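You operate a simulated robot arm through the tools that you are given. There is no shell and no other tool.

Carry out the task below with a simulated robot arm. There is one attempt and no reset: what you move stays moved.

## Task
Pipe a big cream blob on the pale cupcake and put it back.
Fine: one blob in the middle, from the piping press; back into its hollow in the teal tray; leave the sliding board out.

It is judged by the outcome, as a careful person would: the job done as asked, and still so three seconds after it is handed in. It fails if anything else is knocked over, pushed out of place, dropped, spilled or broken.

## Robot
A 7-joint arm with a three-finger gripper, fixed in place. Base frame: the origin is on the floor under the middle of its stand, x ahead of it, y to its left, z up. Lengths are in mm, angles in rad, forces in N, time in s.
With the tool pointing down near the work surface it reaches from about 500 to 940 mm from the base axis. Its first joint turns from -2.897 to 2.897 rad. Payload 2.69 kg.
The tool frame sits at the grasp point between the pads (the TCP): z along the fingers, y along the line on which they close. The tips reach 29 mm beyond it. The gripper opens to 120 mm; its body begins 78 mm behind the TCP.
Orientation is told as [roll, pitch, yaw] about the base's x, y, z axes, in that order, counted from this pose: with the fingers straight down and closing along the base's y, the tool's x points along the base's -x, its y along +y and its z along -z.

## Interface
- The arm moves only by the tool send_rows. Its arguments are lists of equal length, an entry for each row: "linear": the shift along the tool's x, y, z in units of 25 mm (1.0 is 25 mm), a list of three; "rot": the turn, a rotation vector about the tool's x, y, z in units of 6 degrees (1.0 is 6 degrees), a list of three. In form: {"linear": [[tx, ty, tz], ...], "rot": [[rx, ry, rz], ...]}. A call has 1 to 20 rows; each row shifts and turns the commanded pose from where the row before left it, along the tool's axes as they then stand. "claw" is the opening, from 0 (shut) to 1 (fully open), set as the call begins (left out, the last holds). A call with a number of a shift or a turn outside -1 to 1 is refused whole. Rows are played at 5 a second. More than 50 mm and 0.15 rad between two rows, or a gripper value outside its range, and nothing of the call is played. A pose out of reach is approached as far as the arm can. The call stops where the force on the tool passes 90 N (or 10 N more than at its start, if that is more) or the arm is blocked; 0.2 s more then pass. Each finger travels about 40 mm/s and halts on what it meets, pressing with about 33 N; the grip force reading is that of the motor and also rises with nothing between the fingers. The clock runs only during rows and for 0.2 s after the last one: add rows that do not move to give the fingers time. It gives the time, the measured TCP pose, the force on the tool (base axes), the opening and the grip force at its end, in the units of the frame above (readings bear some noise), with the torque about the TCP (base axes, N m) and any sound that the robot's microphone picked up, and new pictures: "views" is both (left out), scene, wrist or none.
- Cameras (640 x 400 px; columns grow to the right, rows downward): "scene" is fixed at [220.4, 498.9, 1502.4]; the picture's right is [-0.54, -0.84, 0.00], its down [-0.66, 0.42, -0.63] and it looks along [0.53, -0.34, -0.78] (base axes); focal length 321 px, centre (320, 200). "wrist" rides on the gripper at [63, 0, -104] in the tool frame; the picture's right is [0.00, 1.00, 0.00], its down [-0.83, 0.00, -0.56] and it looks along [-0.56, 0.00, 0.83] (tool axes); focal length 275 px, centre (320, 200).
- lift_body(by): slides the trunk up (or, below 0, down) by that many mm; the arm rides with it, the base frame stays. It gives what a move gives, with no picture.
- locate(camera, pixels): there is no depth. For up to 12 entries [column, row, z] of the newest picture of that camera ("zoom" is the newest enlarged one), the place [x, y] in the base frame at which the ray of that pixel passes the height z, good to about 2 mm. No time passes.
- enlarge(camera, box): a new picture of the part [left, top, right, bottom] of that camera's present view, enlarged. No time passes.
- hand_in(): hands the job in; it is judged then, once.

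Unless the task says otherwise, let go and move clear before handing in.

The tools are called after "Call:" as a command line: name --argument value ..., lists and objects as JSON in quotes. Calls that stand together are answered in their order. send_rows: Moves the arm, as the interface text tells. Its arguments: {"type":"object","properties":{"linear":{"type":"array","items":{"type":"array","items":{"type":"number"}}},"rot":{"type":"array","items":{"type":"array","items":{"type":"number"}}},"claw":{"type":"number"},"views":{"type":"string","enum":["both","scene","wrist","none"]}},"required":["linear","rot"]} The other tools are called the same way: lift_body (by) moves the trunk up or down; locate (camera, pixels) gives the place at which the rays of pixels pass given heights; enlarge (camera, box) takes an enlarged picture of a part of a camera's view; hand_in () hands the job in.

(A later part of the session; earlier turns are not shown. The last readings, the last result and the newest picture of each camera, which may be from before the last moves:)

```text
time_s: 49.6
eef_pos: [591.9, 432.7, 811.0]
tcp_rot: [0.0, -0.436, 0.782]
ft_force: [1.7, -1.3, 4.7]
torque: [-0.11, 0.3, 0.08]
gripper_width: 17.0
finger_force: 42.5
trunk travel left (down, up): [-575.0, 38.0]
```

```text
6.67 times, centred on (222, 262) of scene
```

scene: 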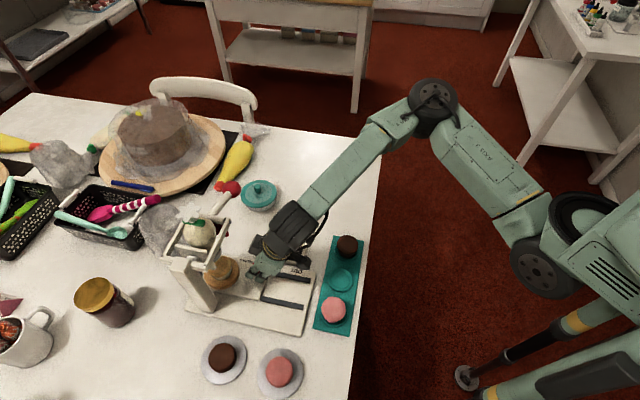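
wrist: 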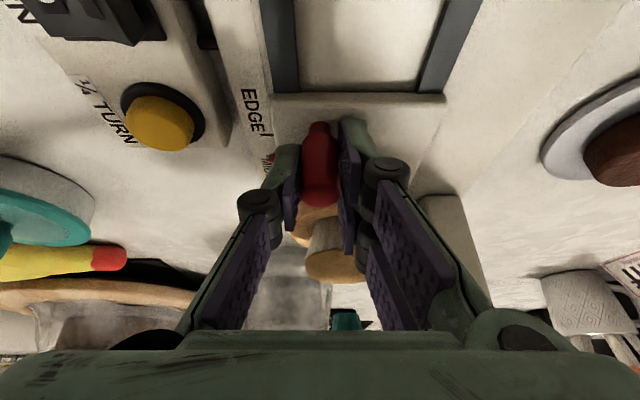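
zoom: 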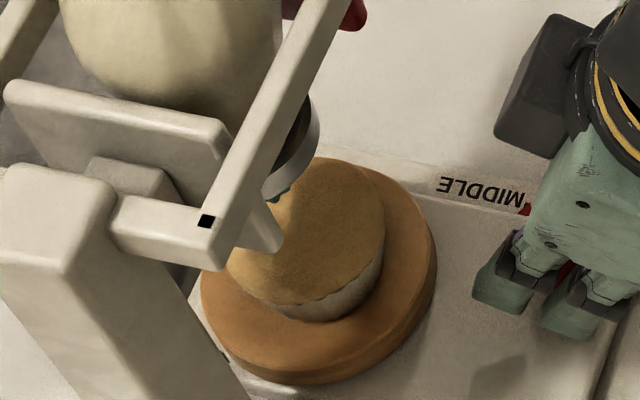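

The pointer is about 1–2 mm short of the MIDDLE tick. Nudging +1.5 mm more.

Call:
send_rows --linear '[[-0.0544, 0, 0.0254], [0, 0, 0], [0, 0, 0]]' --rot '[[0, 0, 0], [0, 0, 0], [0, 0, 0]]' --claw 0.05 --views "none"

Call:
enlarge --camera "wrist" --box '[246, 140, 294, 170]'

Call:
enlarge --camera "scene" --box '[236, 252, 268, 272]'

```text
time_s: 50.4
eef_pos: [594.0, 433.7, 809.3]
tcp_rot: [-0.001, -0.438, 0.782]
ft_force: [6.5, -3.6, 6.9]
torque: [-0.19, 0.15, 0.06]
gripper_width: 17.6
finger_force: 43.1
trunk travel left (down, up): [-575.0, 38.0]
```

```text
13.33 times, centred on (270, 155) of wrist
```

zoom: 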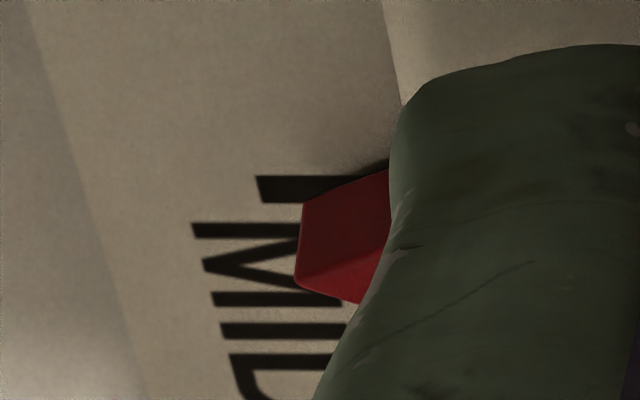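

```text
16.00 times, centred on (252, 262) of scene
```

zoom: 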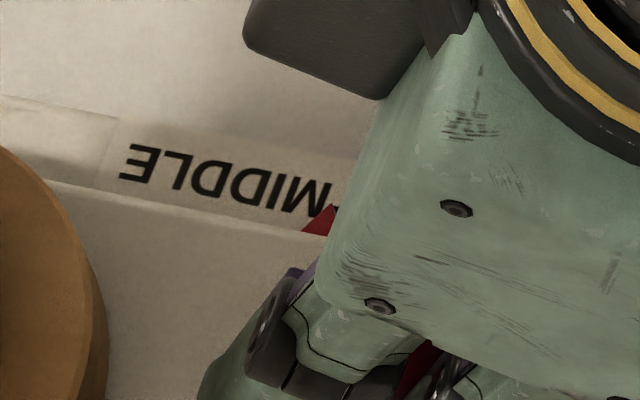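

The pointer now lines up with the MIDDLE tick to within about 1 mm. I'll open the fingers and retreat along the finger axis.

Call:
send_rows --linear '[[0, 0, 0], [0, 0, 0], [0, 0, 0], [0, 0, 0]]' --rot '[[0, 0, 0], [0, 0, 0], [0, 0, 0], [0, 0, 0]]' --claw 0.4 --views "none"

Call:
enlarge --camera "wrist" --box '[246, 130, 310, 170]'

Call:
send_rows --linear '[[0, 0, -0.4], [0, 0, -0.8], [0, 0, -1.0], [0, 0, -1.0], [0, 0, -1.0], [0, 0, 0]]' --rot '[[0, 0, 0], [0, 0, 0], [0, 0, 0], [0, 0, 0], [0, 0, 0], [0, 0, 0]]' --claw 0.4

Call:
enlarge --camera "scene" --box '[190, 225, 286, 285]'

Call:
enlarge --camera "wrist" --box '[220, 80, 420, 205]'

```text
time_s: 51.4
eef_pos: [594.0, 434.1, 809.7]
tcp_rot: [0.001, -0.436, 0.783]
ft_force: [0.4, 0.0, -0.2]
torque: [0.0, -0.01, -0.02]
gripper_width: 47.9
finger_force: 0.1
trunk travel left (down, up): [-575.0, 38.0]
```

```text
10.00 times, centred on (278, 150) of wrist
```

zoom: 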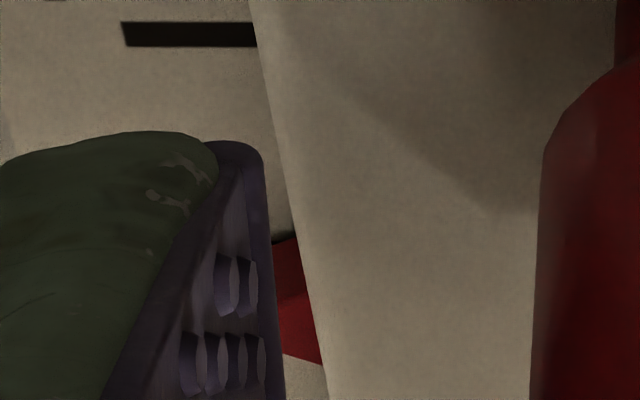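

```text
time_s: 52.8
eef_pos: [561.1, 402.5, 904.0]
tcp_rot: [0.0, -0.436, 0.783]
ft_force: [0.0, -0.2, 0.3]
torque: [0.03, -0.01, -0.01]
gripper_width: 47.8
finger_force: 0.0
trunk travel left (down, up): [-575.0, 38.0]
```

scene: 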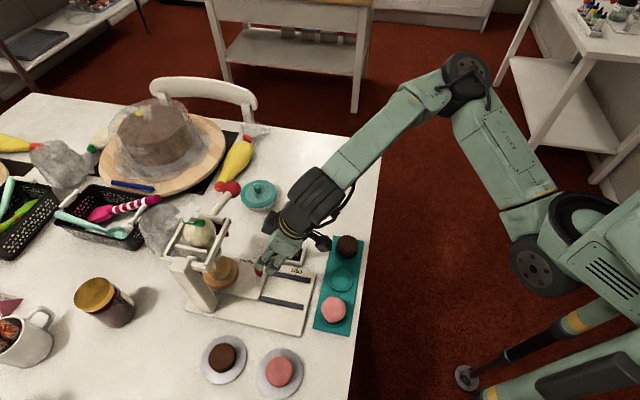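
wrist: 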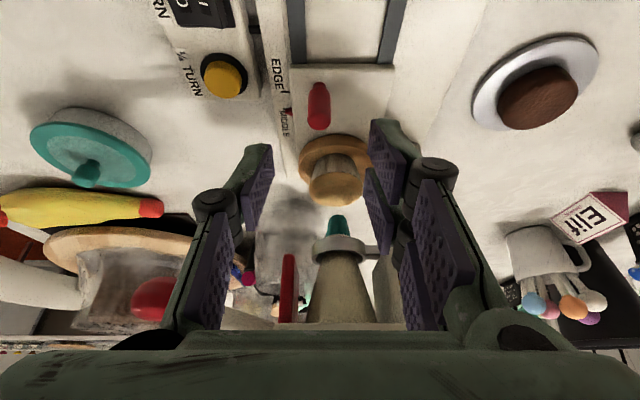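

```text
6.67 times, centred on (238, 255) of scene
```

zoom: 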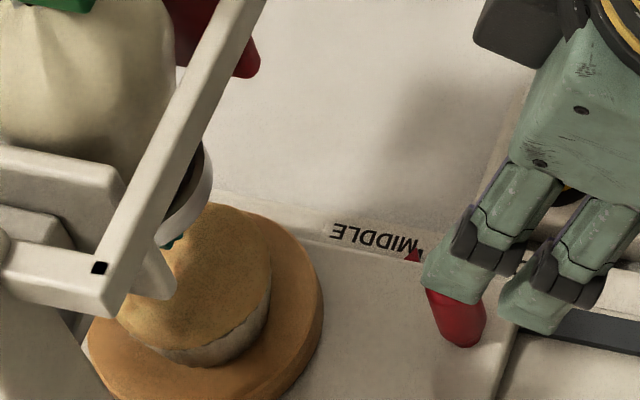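

```text
3.20 times, centred on (320, 142) of wrist
```

zoom: 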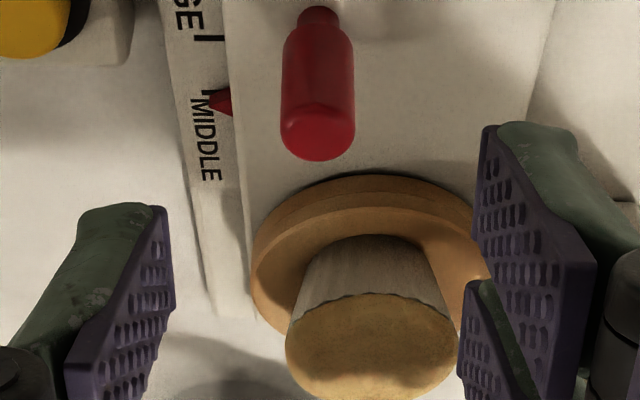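

Call:
enlarge --camera "wrist" --box '[268, 92, 316, 122]'

Call:
enlarge --camera "scene" --box '[236, 252, 268, 272]'

```text
13.33 times, centred on (292, 107) of wrist
```

zoom: 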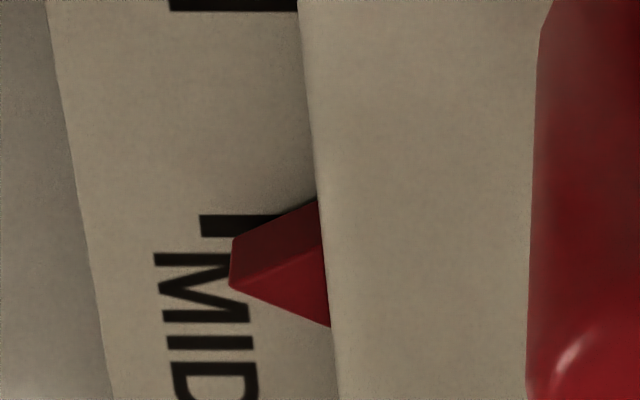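

```text
16.00 times, centred on (252, 262) of scene
```

zoom: 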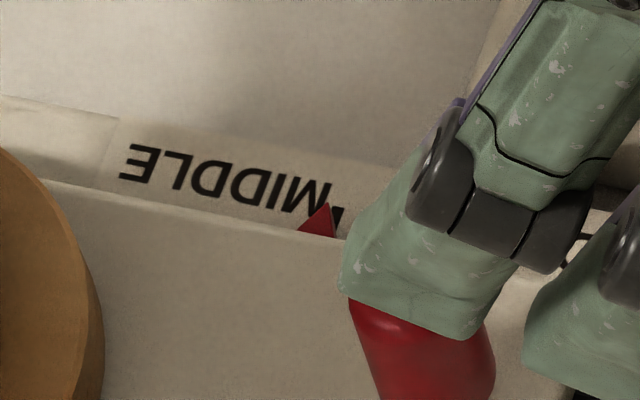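

The board sits at MIDDLE to within about 1 mm and the cupcake is under the nozzle. Now for the lever: I'll refine the ball's position from the scene view.

Call:
locate --camera "scene" --pixels '[[231.75, 189.35, 880], [231.75, 189.35, 900], [231.75, 189.35, 920], [231.75, 189.35, 940]]'

Call:
enlarge --camera "scene" --box '[180, 170, 276, 230]'

Call:
enlarge --camera "wrist" --box '[110, 240, 270, 340]'

```text
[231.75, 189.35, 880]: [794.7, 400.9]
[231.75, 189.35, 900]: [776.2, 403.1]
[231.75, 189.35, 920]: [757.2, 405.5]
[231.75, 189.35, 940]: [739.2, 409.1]
```

```text
6.67 times, centred on (228, 200) of scene
```

zoom: 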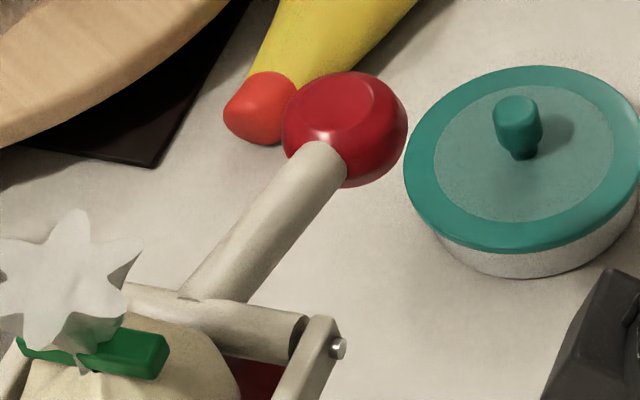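

```text
4.00 times, centred on (190, 290) of wrist
```

zoom: 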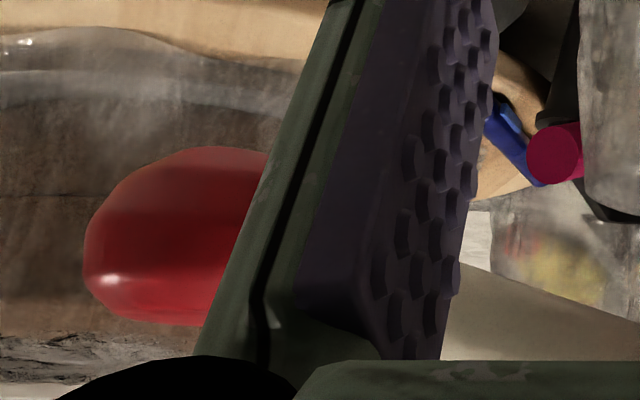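

Combined rays give the ball centre at about (754, 406, 923) (u≈820.6, v≈−246) and the hinge at v≈−136, z≈955.5 — an arm of ~115 mm, 16° below horizontal. Before going there I'll check where the cake dome, jar and other nearby tall things are.

Call:
locate --camera "scene" --pixels '[[197, 165, 770], [215, 150, 770], [197, 140, 850], [197, 140, 900], [160, 115, 850], [160, 115, 950], [258, 187, 820], [258, 187, 790], [238, 155, 775], [228, 188, 775], [277, 195, 770]]'

Call:
enlarge --camera "scene" --box '[80, 80, 280, 205]'

```text
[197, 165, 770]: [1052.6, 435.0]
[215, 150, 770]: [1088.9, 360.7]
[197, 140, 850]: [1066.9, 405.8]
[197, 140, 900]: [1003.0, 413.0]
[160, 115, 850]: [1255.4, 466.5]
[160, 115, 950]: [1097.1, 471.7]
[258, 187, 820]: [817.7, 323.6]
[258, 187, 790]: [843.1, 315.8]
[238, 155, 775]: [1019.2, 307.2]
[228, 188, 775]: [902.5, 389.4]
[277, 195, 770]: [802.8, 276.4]
```

```text
3.20 times, centred on (180, 142) of scene
```

zoom: 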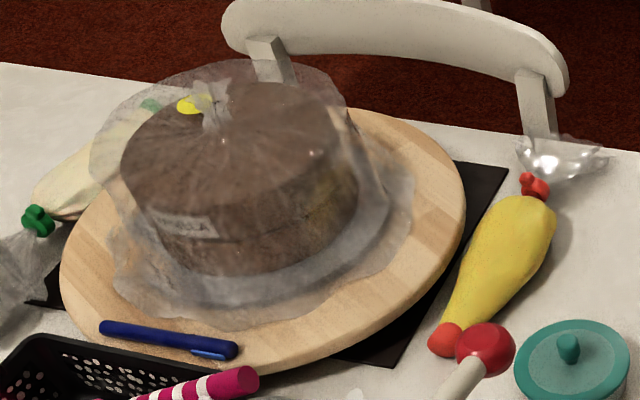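

The cake is well over 200 mm beyond the ball, and the jar is low, so the approach is clear. I'll raise the hand, untilt it and close the fingers.

Call:
send_rows --linear '[[-0.4227, 0, -0.906], [-0.4227, 0, -0.906], [-0.4227, 0, -0.906], [-0.4227, 0, -0.906], [-0.4227, 0, -0.906], [-0.4227, 0, -0.906], [0, 0, 0], [0, 0, 0], [0, 0, 0], [0, 0, 0], [0, 0, 0], [0, 0, 0]]' --rot '[[0, 0, 0], [0, 0, 0], [0, 0, 0], [0, 0, 0], [0, 0, 0], [0, 0, 0], [0, 0.8333, 0], [0, 0.8333, 0], [0, 0.8333, 0], [0, 0.8333, 0], [0, 0.8333, 0], [0, 0, 0]]' --claw 0

```text
time_s: 55.4
eef_pos: [562.2, 403.2, 1054.0]
tcp_rot: [-0.001, 0.001, 0.783]
ft_force: [0.1, -0.3, 1.0]
torque: [0.01, -0.02, 0.0]
gripper_width: 0.2
finger_force: 28.1
trunk travel left (down, up): [-575.0, 38.0]
```

scene: 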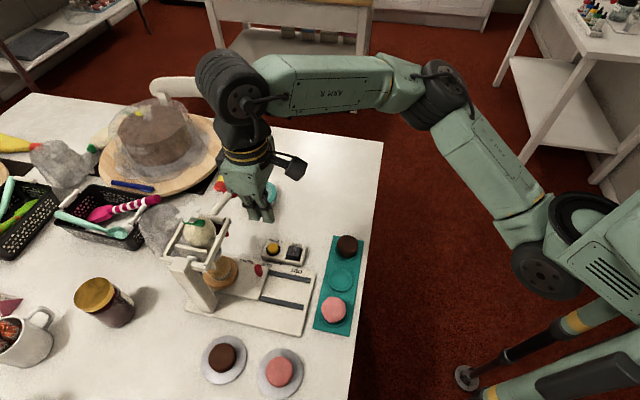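
wrist: 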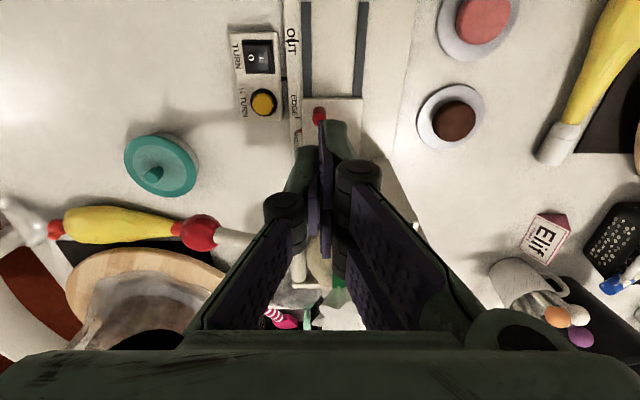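

Now I'll move sideways past the lever side (v≈−290) and tilt the hand 35° so the fingers point down toward the press.

Call:
locate --camera "wrist" --pixels '[[200, 232, 920], [200, 232, 925], [200, 232, 943]]'

Call:
send_rows --linear '[[0, -0.891, 0], [0, -0.891, 0], [0, -0.891, 0], [0, -0.891, 0], [0, -0.891, 0], [0, -0.891, 0], [0, -0.891, 0], [0, -0.891, 0], [0, 0, 0], [0, 0, 0], [0, 0, 0], [0, 0, 0], [0, 0, 0], [0, 0, 0], [0, 0, 0]]' --rot '[[0, 0, 0], [0, 0, 0], [0, 0, 0], [0, 0, 0], [0, 0, 0], [0, 0, 0], [0, 0, 0], [0, 0, 0], [-0.9722, 0, 0], [-0.9722, 0, 0], [-0.9722, 0, 0], [-0.9722, 0, 0], [-0.9722, 0, 0], [-0.9722, 0, 0], [0, 0, 0]]' --claw 0

```text
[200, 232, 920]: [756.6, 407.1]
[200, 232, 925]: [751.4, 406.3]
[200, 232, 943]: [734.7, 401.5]
```

```text
time_s: 58.6
eef_pos: [687.3, 277.2, 1056.9]
tcp_rot: [0.612, 0.0, 0.783]
ft_force: [0.5, -0.5, -0.5]
torque: [-0.04, -0.01, 0.01]
gripper_width: 0.2
finger_force: 28.9
trunk travel left (down, up): [-575.0, 38.0]
```

scene: 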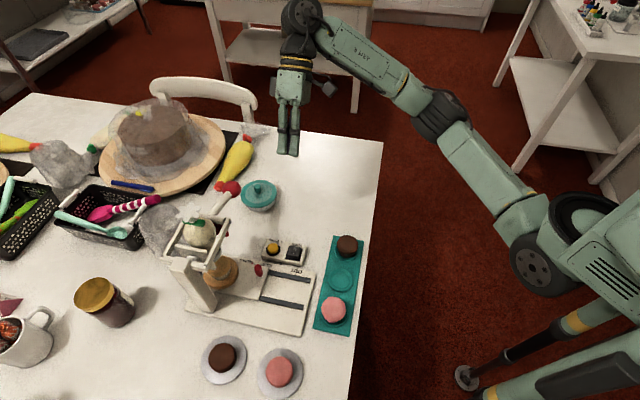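
wrist: 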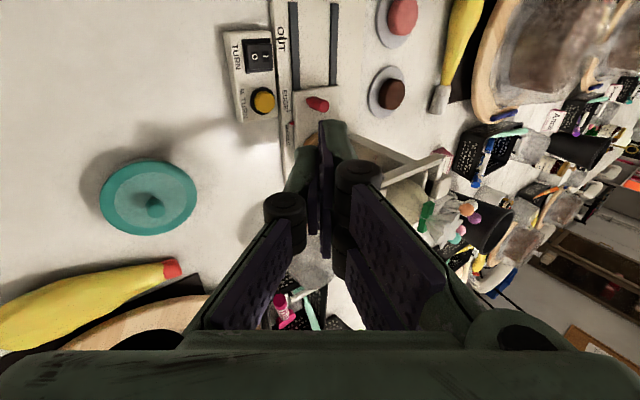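

Ball confirmed at (754.5, 407, 922). Moving forward along the slide axis to the ball's plane and descending to 30 mm short of contact.

Call:
send_rows --linear '[[-0.917, 0, 0], [-0.917, 0, 0], [-0.917, 0, 0], [-0.917, 0, 0], [-0.917, 0, 0], [-0.917, 0, 0], [0, -0.534, 0.694], [0, -0.534, 0.694], [0, -0.534, 0.694], [0, 0, 0]]' --rot '[[0, 0, 0], [0, 0, 0], [0, 0, 0], [0, 0, 0], [0, 0, 0], [0, 0, 0], [0, 0, 0], [0, 0, 0], [0, 0, 0], [0, 0, 0]]' --claw 0

Call:
enlarge --camera "scene" --box '[170, 120, 298, 200]'

```text
time_s: 60.8
eef_pos: [756.6, 364.3, 976.9]
tcp_rot: [0.609, 0.001, 0.783]
ft_force: [-0.1, 0.1, 0.3]
torque: [0.06, -0.02, -0.01]
gripper_width: 0.1
finger_force: 28.4
out of reach, approached as far as the arm can: row 5, 6
trunk travel left (down, up): [-575.0, 38.0]
```

scene: 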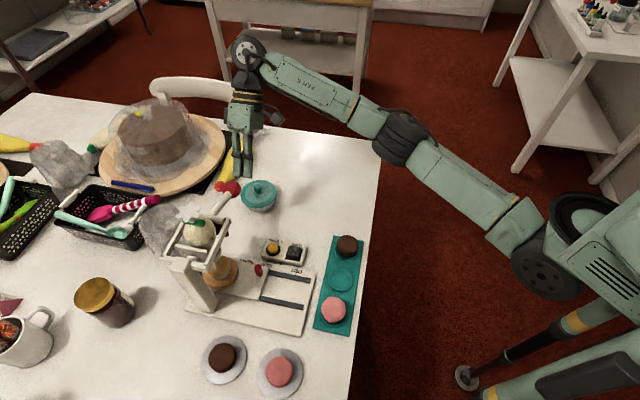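
wrist: 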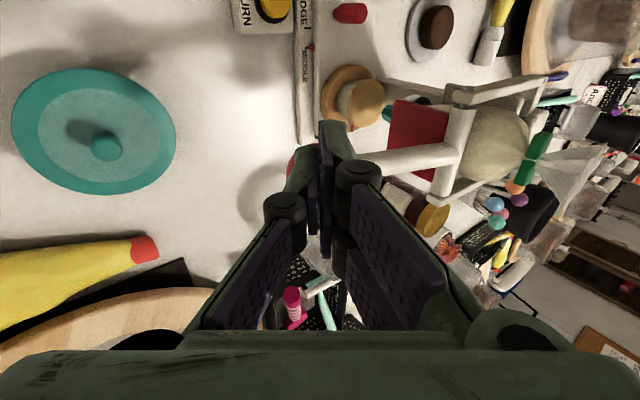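

```text
5.00 times, centred on (234, 160) of scene
```

zoom: 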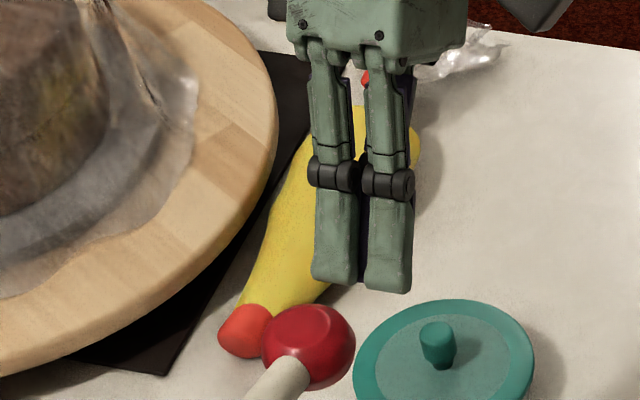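

The arm hit its reach limit at rows 5–6, so the hand is at about u=792.6 (28 mm short of the ball's plane) and the command was rebased there. I'll back off slightly along the fingers, then try moving the remaining +u at this lower height.

Call:
send_rows --linear '[[0, 0, -0.6], [-0.37, 0, 0], [-0.37, 0, 0], [-0.37, 0, 0], [0, 0, 0]]' --rot '[[0, 0, 0], [0, 0, 0], [0, 0, 0], [0, 0, 0], [0, 0, 0]]' --claw 0

```text
time_s: 62.0
eef_pos: [764.0, 371.2, 986.8]
tcp_rot: [0.611, 0.001, 0.781]
ft_force: [0.8, -0.1, 0.7]
torque: [-0.02, 0.02, -0.02]
gripper_width: 0.0
finger_force: 28.7
out of reach, approached as far as the arm can: row 3, 4
trunk travel left (down, up): [-575.0, 38.0]
```

scene: 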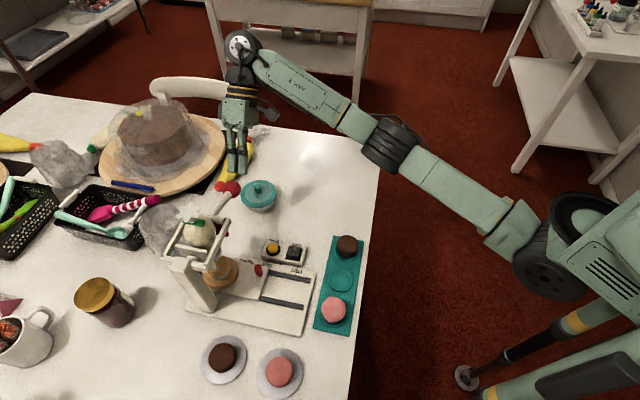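
wrist: 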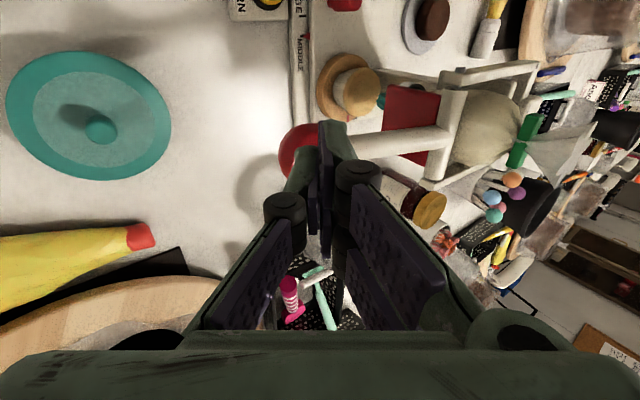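

Still at the reach limit with the sideways tilt (arm nearly straight). I'll instead point the fingers forward: undo the sideways tilt and pitch the hand back 25° toward the robot, which shortens the wrist reach, then line up above the ball.

Call:
send_rows --linear '[[0, 0, 0], [0, 0, 0], [0, 0, 0], [0, 0, 0], [0, 0, 0], [0, 0, 0], [0, 0, 0], [0, 0, 0], [0, 0, 0], [0, 0, 0], [0, 0, 0], [0, 0, 0]]' --rot '[[0.9722, 0, 0], [0.9722, 0, 0], [0.9722, 0, 0], [0.9722, 0, 0], [0.9722, 0, 0], [0.9722, 0, 0], [0, -0.8333, 0], [0, -0.8333, 0], [0, -0.8333, 0], [0, -0.8333, 0], [0, -0.8333, 0], [0, 0, 0]]' --claw 0

```text
time_s: 64.6
eef_pos: [764.3, 371.3, 987.2]
tcp_rot: [-0.001, -0.439, 0.783]
ft_force: [-0.1, 0.1, 0.8]
torque: [-0.01, -0.03, -0.04]
gripper_width: 0.1
finger_force: 28.8
trunk travel left (down, up): [-575.0, 38.0]
```

scene: 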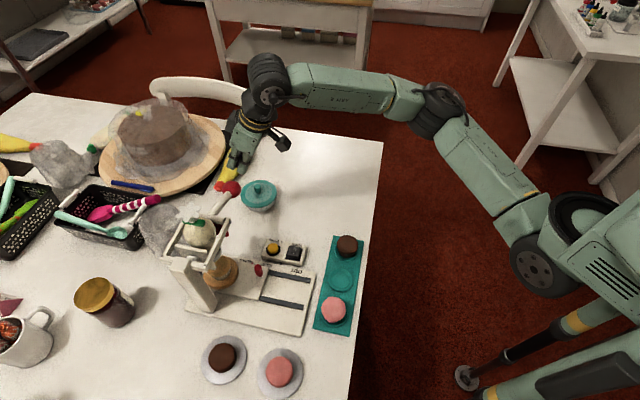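
wrist: 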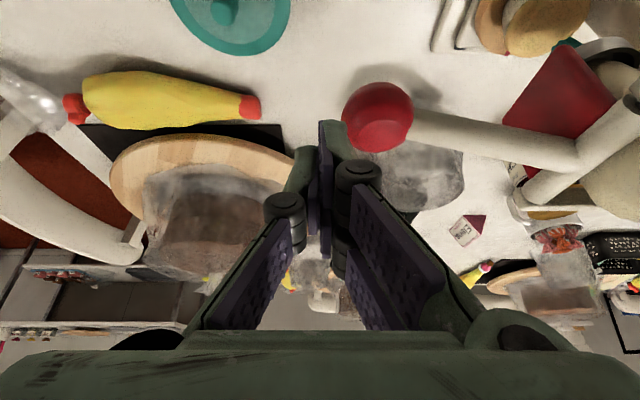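

Excellent — within reach, and the wrist camera sees the ball at (378,117), the rod and the red paddle. Shifting sideways to be above the ball.

Call:
send_rows --linear '[[0.0875, 0.616, 0.003], [0.0875, 0.616, 0.003], [0, 0, 0]]' --rot '[[0, 0, 0], [0, 0, 0], [0, 0, 0]]' --claw 0

Call:
enlarge --camera "scene" --box '[170, 150, 298, 230]'

```text
time_s: 65.4
eef_pos: [739.0, 392.0, 985.0]
tcp_rot: [0.0, -0.436, 0.783]
ft_force: [-0.4, 0.8, -0.1]
torque: [0.01, 0.0, 0.0]
gripper_width: 0.0
finger_force: 28.7
trunk travel left (down, up): [-575.0, 38.0]
```

scene: 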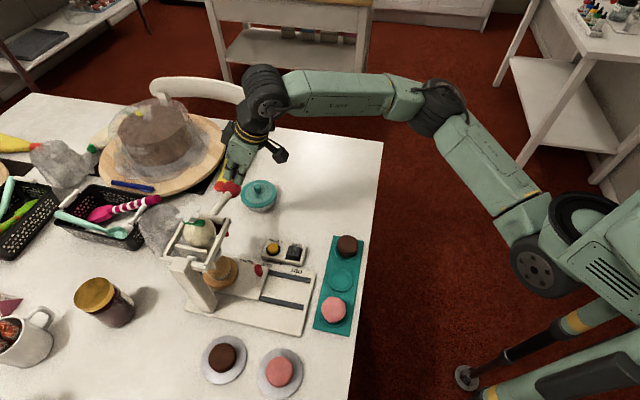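
wrist: 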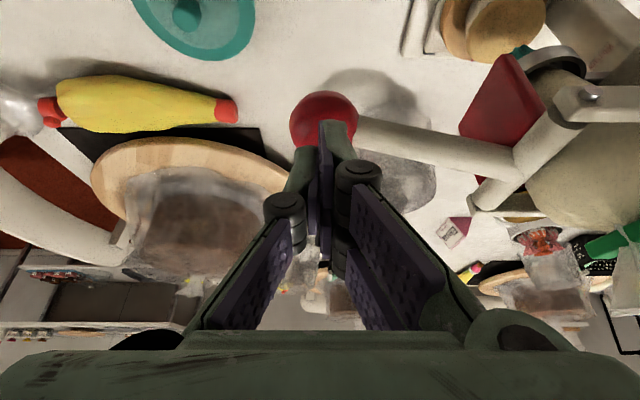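

```text
5.00 times, centred on (234, 190) of scene
```

zoom: 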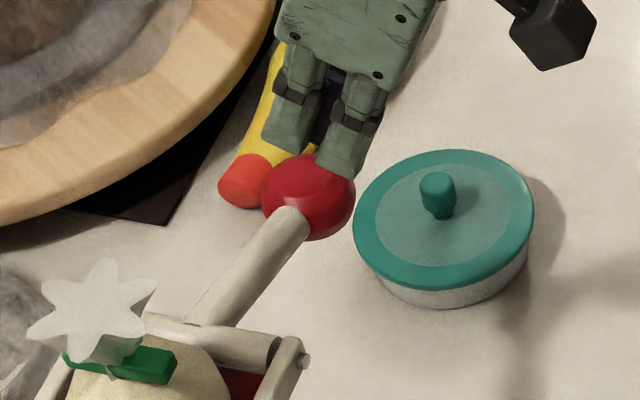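

Aligned: ball centred at column ~323 under the fingertips. Descending vertically in steps toward contact.

Call:
send_rows --linear '[[0.1, 0, 0.218], [0.1, 0, 0.218], [0, 0, 0]]' --rot '[[0, 0, 0], [0, 0, 0], [0, 0, 0]]' --claw 0 --views "none"

```text
time_s: 66.2
eef_pos: [739.8, 390.5, 971.8]
tcp_rot: [0.0, -0.437, 0.781]
ft_force: [0.2, 0.3, -0.1]
torque: [0.0, 0.03, 0.0]
gripper_width: 0.0
finger_force: 28.6
trunk travel left (down, up): [-575.0, 38.0]
```

Call:
send_rows --linear '[[0.068, 0, 0.145], [0, 0, 0]]' --rot '[[0, 0, 0], [0, 0, 0]]' --claw 0 --views "none"

```text
time_s: 66.8
eef_pos: [739.4, 390.5, 968.3]
tcp_rot: [0.002, -0.436, 0.783]
ft_force: [-0.1, -0.6, 0.1]
torque: [-0.04, 0.01, 0.04]
gripper_width: 0.1
finger_force: 28.5
trunk travel left (down, up): [-575.0, 38.0]
```

Call:
send_rows --linear '[[0.068, 0, 0.145], [0, 0, 0]]' --rot '[[0, 0, 0], [0, 0, 0]]' --claw 0

Call:
enlarge --camera "scene" --box '[190, 160, 286, 220]'

```text
time_s: 67.4
eef_pos: [739.2, 390.2, 964.8]
tcp_rot: [-0.001, -0.436, 0.783]
ft_force: [-0.3, -0.9, 1.4]
torque: [0.02, 0.03, 0.02]
gripper_width: 0.0
finger_force: 28.3
trunk travel left (down, up): [-575.0, 38.0]
```

scene: 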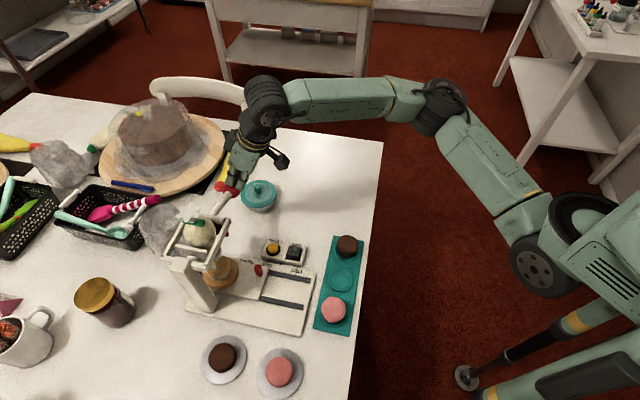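
wrist: 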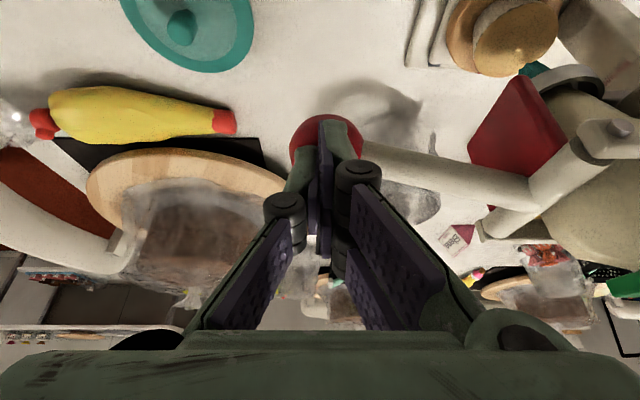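

```text
6.67 times, centred on (238, 190) of scene
```

zoom: 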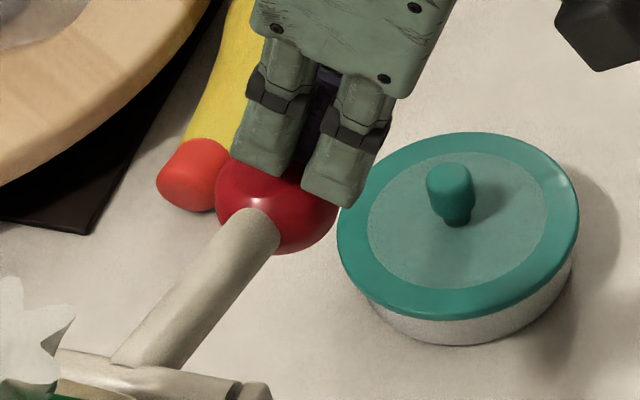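

Nearly touching (Fz 1.4 N). I'll begin pushing along the lever's arc in small steps and watch force and sound.

Call:
send_rows --linear '[[0.068, 0.03, 0.145], [0.05, 0.03, 0.109], [0, 0, 0]]' --rot '[[0, 0, 0], [0, 0, 0], [0, 0, 0]]' --claw 0 --views "wrist"

```text
time_s: 68.2
eef_pos: [738.7, 392.1, 957.2]
tcp_rot: [0.0, -0.437, 0.784]
ft_force: [-0.5, -0.2, 2.5]
torque: [0.02, 0.01, -0.03]
gripper_width: 0.2
finger_force: 28.3
trunk travel left (down, up): [-575.0, 38.0]
```

wrist: 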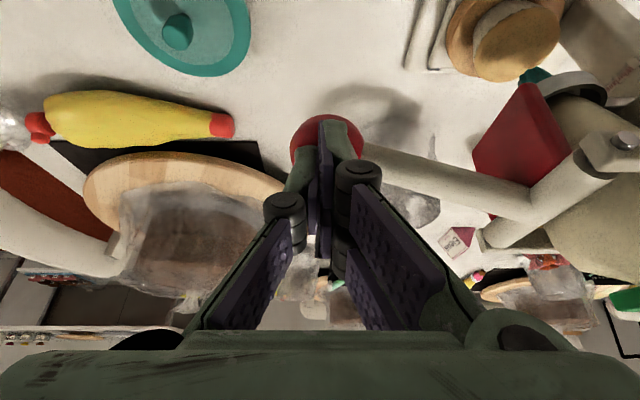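

The lever is yielding lightly (2.5 N) and following the hand. Continuing down the arc.

Call:
send_rows --linear '[[0.068, 0.06, 0.145], [0.068, 0.07, 0.145], [0, 0, 0]]' --rot '[[0, 0, 0], [0, 0, 0], [0, 0, 0]]' --claw 0 --views "wrist"

Call:
enlarge --camera "scene" --box '[160, 195, 272, 285]'

```text
time_s: 69.0
eef_pos: [736.2, 393.3, 950.7]
tcp_rot: [-0.001, -0.436, 0.782]
ft_force: [0.4, -2.4, 2.1]
torque: [-0.06, -0.02, -0.03]
gripper_width: 0.0
finger_force: 28.4
trunk travel left (down, up): [-575.0, 38.0]
```

wrist: 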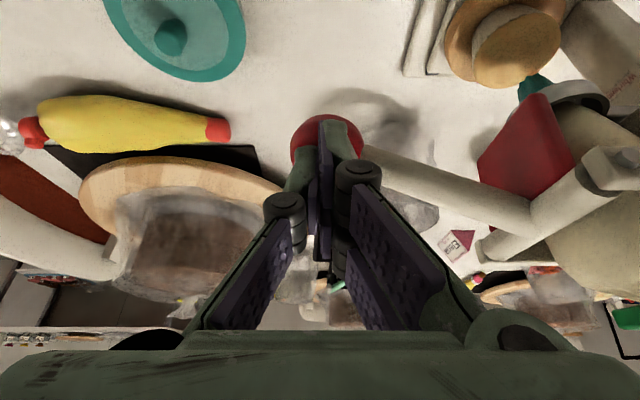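

```text
4.44 times, centred on (216, 240) of scene
```

zoom: 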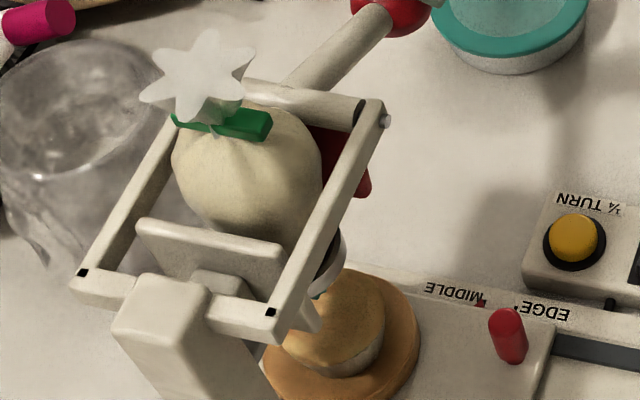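

Call:
send_rows --linear '[[0.068, 0.085, 0.145], [0.068, 0.095, 0.145], [0, 0, 0]]' --rot '[[0, 0, 0], [0, 0, 0], [0, 0, 0]]' --claw 0 --views "wrist"

Call:
enlarge --camera "scene" --box '[160, 195, 272, 285]'

```text
time_s: 69.8
eef_pos: [732.1, 396.2, 941.4]
tcp_rot: [0.0, -0.436, 0.784]
ft_force: [-0.7, -3.1, 4.1]
torque: [-0.05, -0.04, 0.01]
gripper_width: 0.4
finger_force: 28.1
trunk travel left (down, up): [-575.0, 38.0]
```

wrist: 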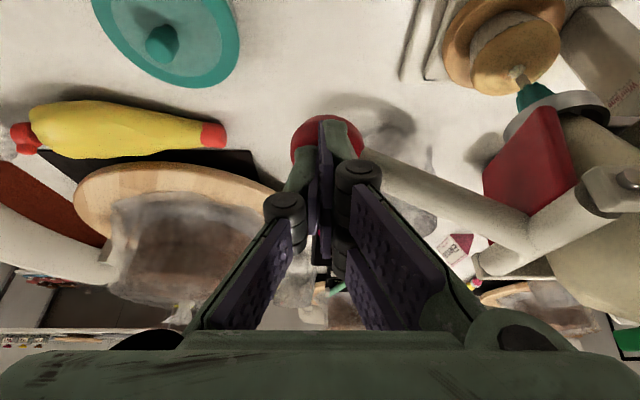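

```text
4.44 times, centred on (216, 240) of scene
```

zoom: 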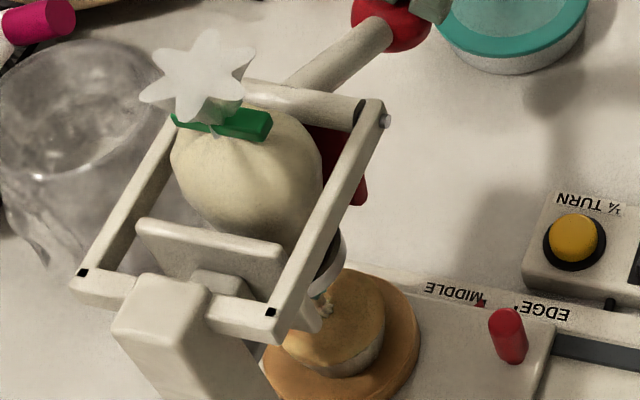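

Cream is starting to come out: a strand under the nozzle at wrist (518,75). Let me look, and continue.

Call:
enlarge --camera "wrist" --box '[430, 0, 630, 125]'

Call:
send_rows --linear '[[0.06, 0.095, 0.128], [0, 0, 0]]' --rot '[[0, 0, 0], [0, 0, 0]]' --claw 0 --views "wrist"

Call:
enlarge --camera "wrist" --box '[430, 0, 630, 125]'

```text
3.20 times, centred on (530, 62) of wrist
```

zoom: 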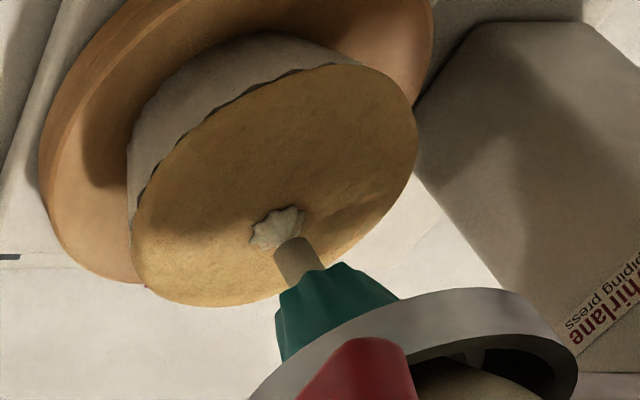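

```text
time_s: 70.4
eef_pos: [731.7, 398.6, 937.5]
tcp_rot: [0.001, -0.437, 0.784]
ft_force: [-0.2, -3.8, 3.0]
torque: [-0.04, -0.04, 0.03]
gripper_width: 0.0
finger_force: 28.3
trunk travel left (down, up): [-575.0, 38.0]
```

wrist: 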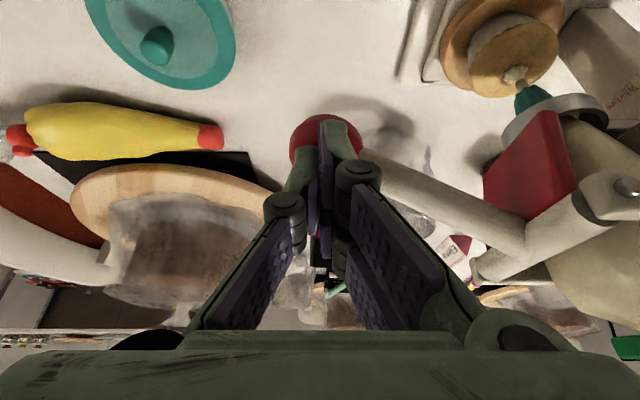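

```text
3.20 times, centred on (530, 62) of wrist
```

zoom: 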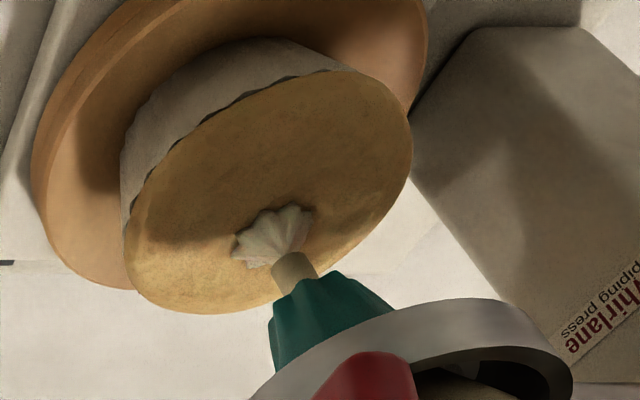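

The blob is forming right in the middle of the crown. I'll hold here briefly to see whether it keeps growing.

Call:
send_rows --linear '[[0, 0, 0], [0, 0, 0]]' --rot '[[0, 0, 0], [0, 0, 0]]' --claw 0 --views "wrist"

Call:
enlarge --camera "wrist" --box '[430, 0, 630, 125]'

```text
time_s: 71.0
eef_pos: [731.4, 398.5, 938.5]
tcp_rot: [0.001, -0.439, 0.783]
ft_force: [-0.6, -3.4, 3.1]
torque: [-0.06, -0.01, -0.01]
gripper_width: 0.0
finger_force: 28.7
trunk travel left (down, up): [-575.0, 38.0]
```

wrist: 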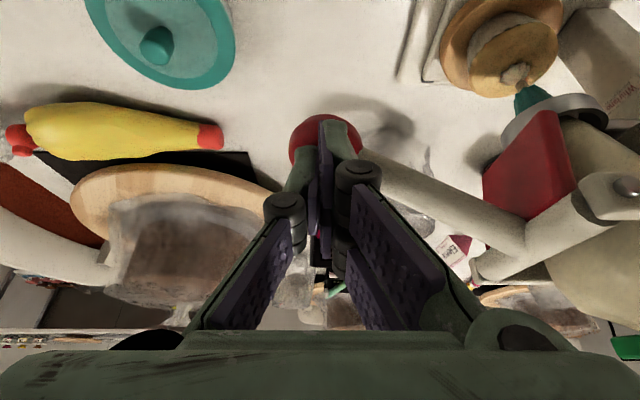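

```text
3.20 times, centred on (530, 62) of wrist
```

zoom: 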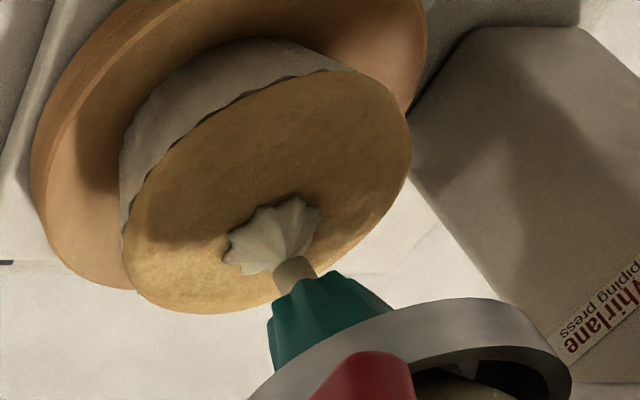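

It keeps growing while held (about 18 mm wide now). Holding longer to make it big.

Call:
send_rows --linear '[[0, 0, 0], [0, 0, 0], [0, 0, 0], [0, 0, 0]]' --rot '[[0, 0, 0], [0, 0, 0], [0, 0, 0], [0, 0, 0]]' --claw 0 --views "wrist"

Call:
enlarge --camera "wrist" --box '[430, 0, 630, 125]'

```text
time_s: 72.0
eef_pos: [730.6, 398.3, 938.9]
tcp_rot: [0.001, -0.438, 0.783]
ft_force: [-1.6, -1.8, 4.1]
torque: [-0.02, -0.01, 0.01]
gripper_width: 0.2
finger_force: 28.2
trunk travel left (down, up): [-575.0, 38.0]
```

wrist: 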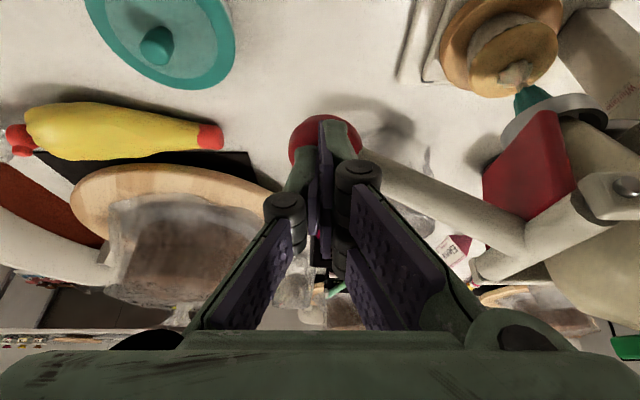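

```text
3.20 times, centred on (530, 62) of wrist
```

zoom: 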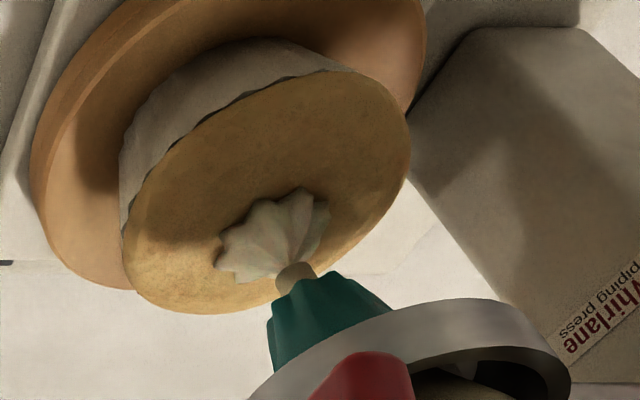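

Now about 22 mm across and still growing. Holding 2 s more.

Call:
send_rows --linear '[[0, 0, 0], [0, 0, 0], [0, 0, 0], [0, 0, 0], [0, 0, 0], [0, 0, 0], [0, 0, 0], [0, 0, 0], [0, 0, 0]]' --rot '[[0, 0, 0], [0, 0, 0], [0, 0, 0], [0, 0, 0], [0, 0, 0], [0, 0, 0], [0, 0, 0], [0, 0, 0], [0, 0, 0]]' --claw 0 --views "wrist"

Call:
enlarge --camera "wrist" --box '[430, 0, 630, 125]'

Call:
enlarge --camera "scene" --box '[200, 240, 264, 290]'

```text
time_s: 74.0
eef_pos: [730.4, 398.6, 937.6]
tcp_rot: [0.001, -0.437, 0.784]
ft_force: [-2.5, -2.5, 4.7]
torque: [0.01, 0.08, -0.01]
gripper_width: 0.0
finger_force: 28.5
trunk travel left (down, up): [-575.0, 38.0]
```

wrist: 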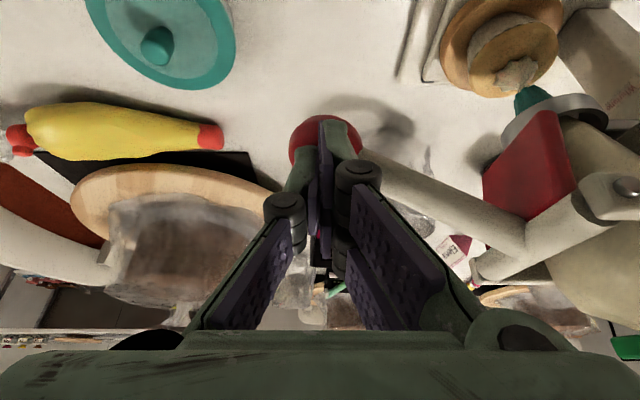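

```text
3.20 times, centred on (530, 62) of wrist
```

zoom: 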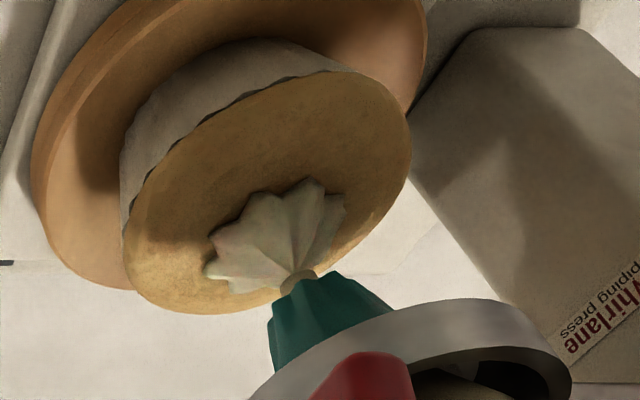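

```text
8.00 times, centred on (232, 265) of scene
```

zoom: 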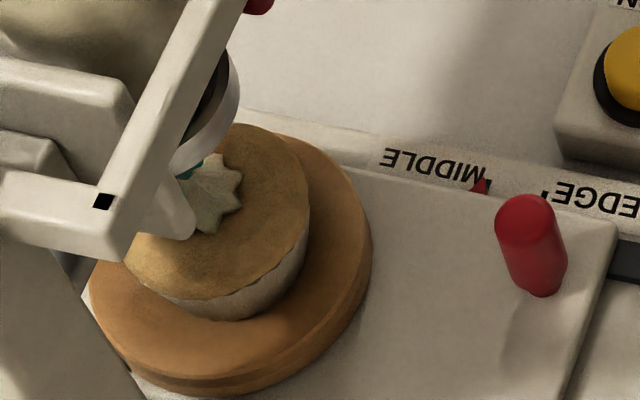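

The blob is about 27 mm wide and centred, still growing with a small gap to the nozzle. Holding a bit more for a clearly big blob.

Call:
send_rows --linear '[[0, 0, 0], [0, 0, 0], [0, 0, 0], [0, 0, 0], [0, 0, 0], [0, 0, 0], [0, 0, 0]]' --rot '[[0, 0, 0], [0, 0, 0], [0, 0, 0], [0, 0, 0], [0, 0, 0], [0, 0, 0], [0, 0, 0]]' --claw 0 --views "wrist"

Call:
enlarge --camera "wrist" --box '[430, 0, 630, 125]'

Call:
enlarge --camera "scene" --box '[200, 240, 264, 290]'

```text
time_s: 75.6
eef_pos: [730.5, 398.8, 938.4]
tcp_rot: [0.0, -0.437, 0.781]
ft_force: [-2.3, -2.2, 4.4]
torque: [-0.02, 0.08, -0.01]
gripper_width: 0.0
finger_force: 28.4
trunk travel left (down, up): [-575.0, 38.0]
```

wrist: 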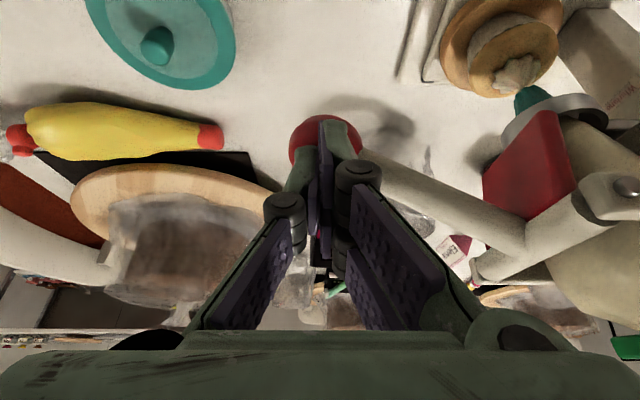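

```text
3.20 times, centred on (530, 62) of wrist
```

zoom: 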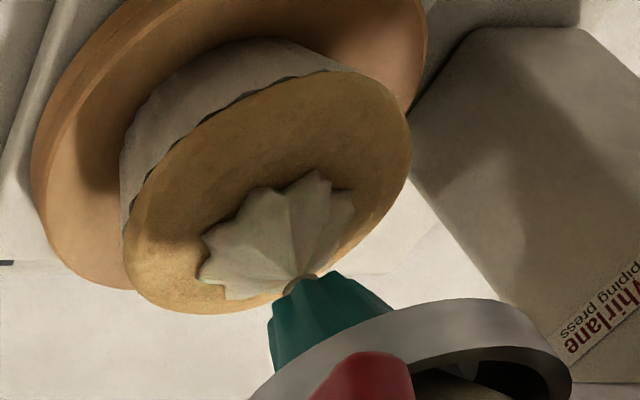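

```text
8.00 times, centred on (232, 265) of scene
```

zoom: 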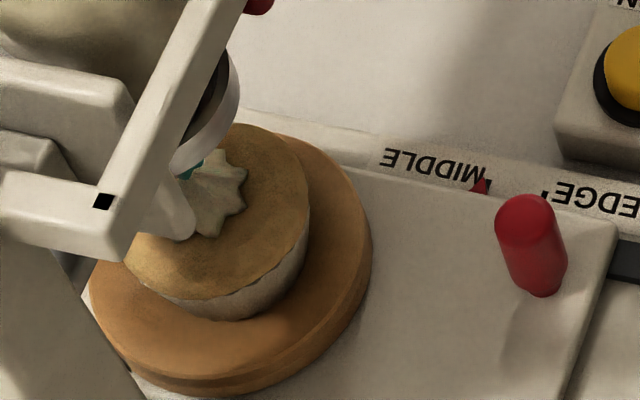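

The blob is about 30 mm wide and still just short of the nozzle. One last short hold, then I'll release the lever.

Call:
send_rows --linear '[[0, 0, 0], [0, 0, 0], [0, 0, 0], [0, 0, 0], [0, 0, 0]]' --rot '[[0, 0, 0], [0, 0, 0], [0, 0, 0], [0, 0, 0], [0, 0, 0]]' --claw 0 --views "wrist"

Call:
enlarge --camera "wrist" --box '[455, 15, 583, 95]'

```text
time_s: 76.8
eef_pos: [731.4, 398.6, 938.4]
tcp_rot: [-0.001, -0.436, 0.786]
ft_force: [-1.9, -2.1, 4.2]
torque: [-0.01, 0.07, 0.01]
gripper_width: 0.0
finger_force: 29.3
trunk travel left (down, up): [-575.0, 38.0]
```

wrist: 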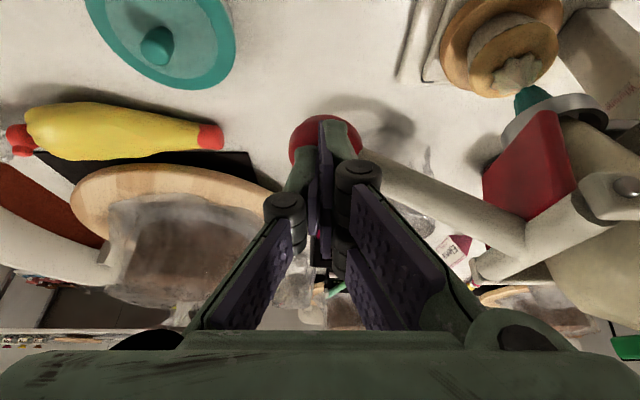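

```text
5.00 times, centred on (519, 55) of wrist
```

zoom: 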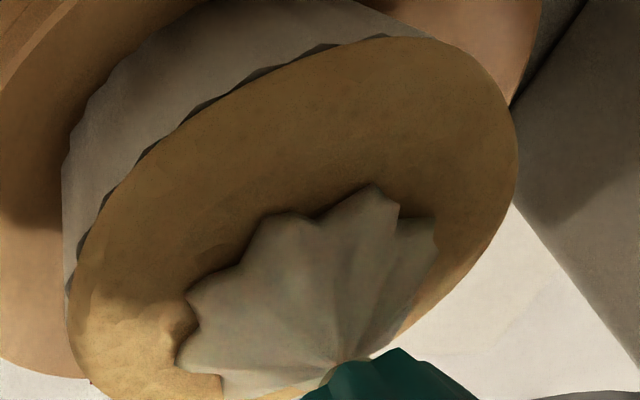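

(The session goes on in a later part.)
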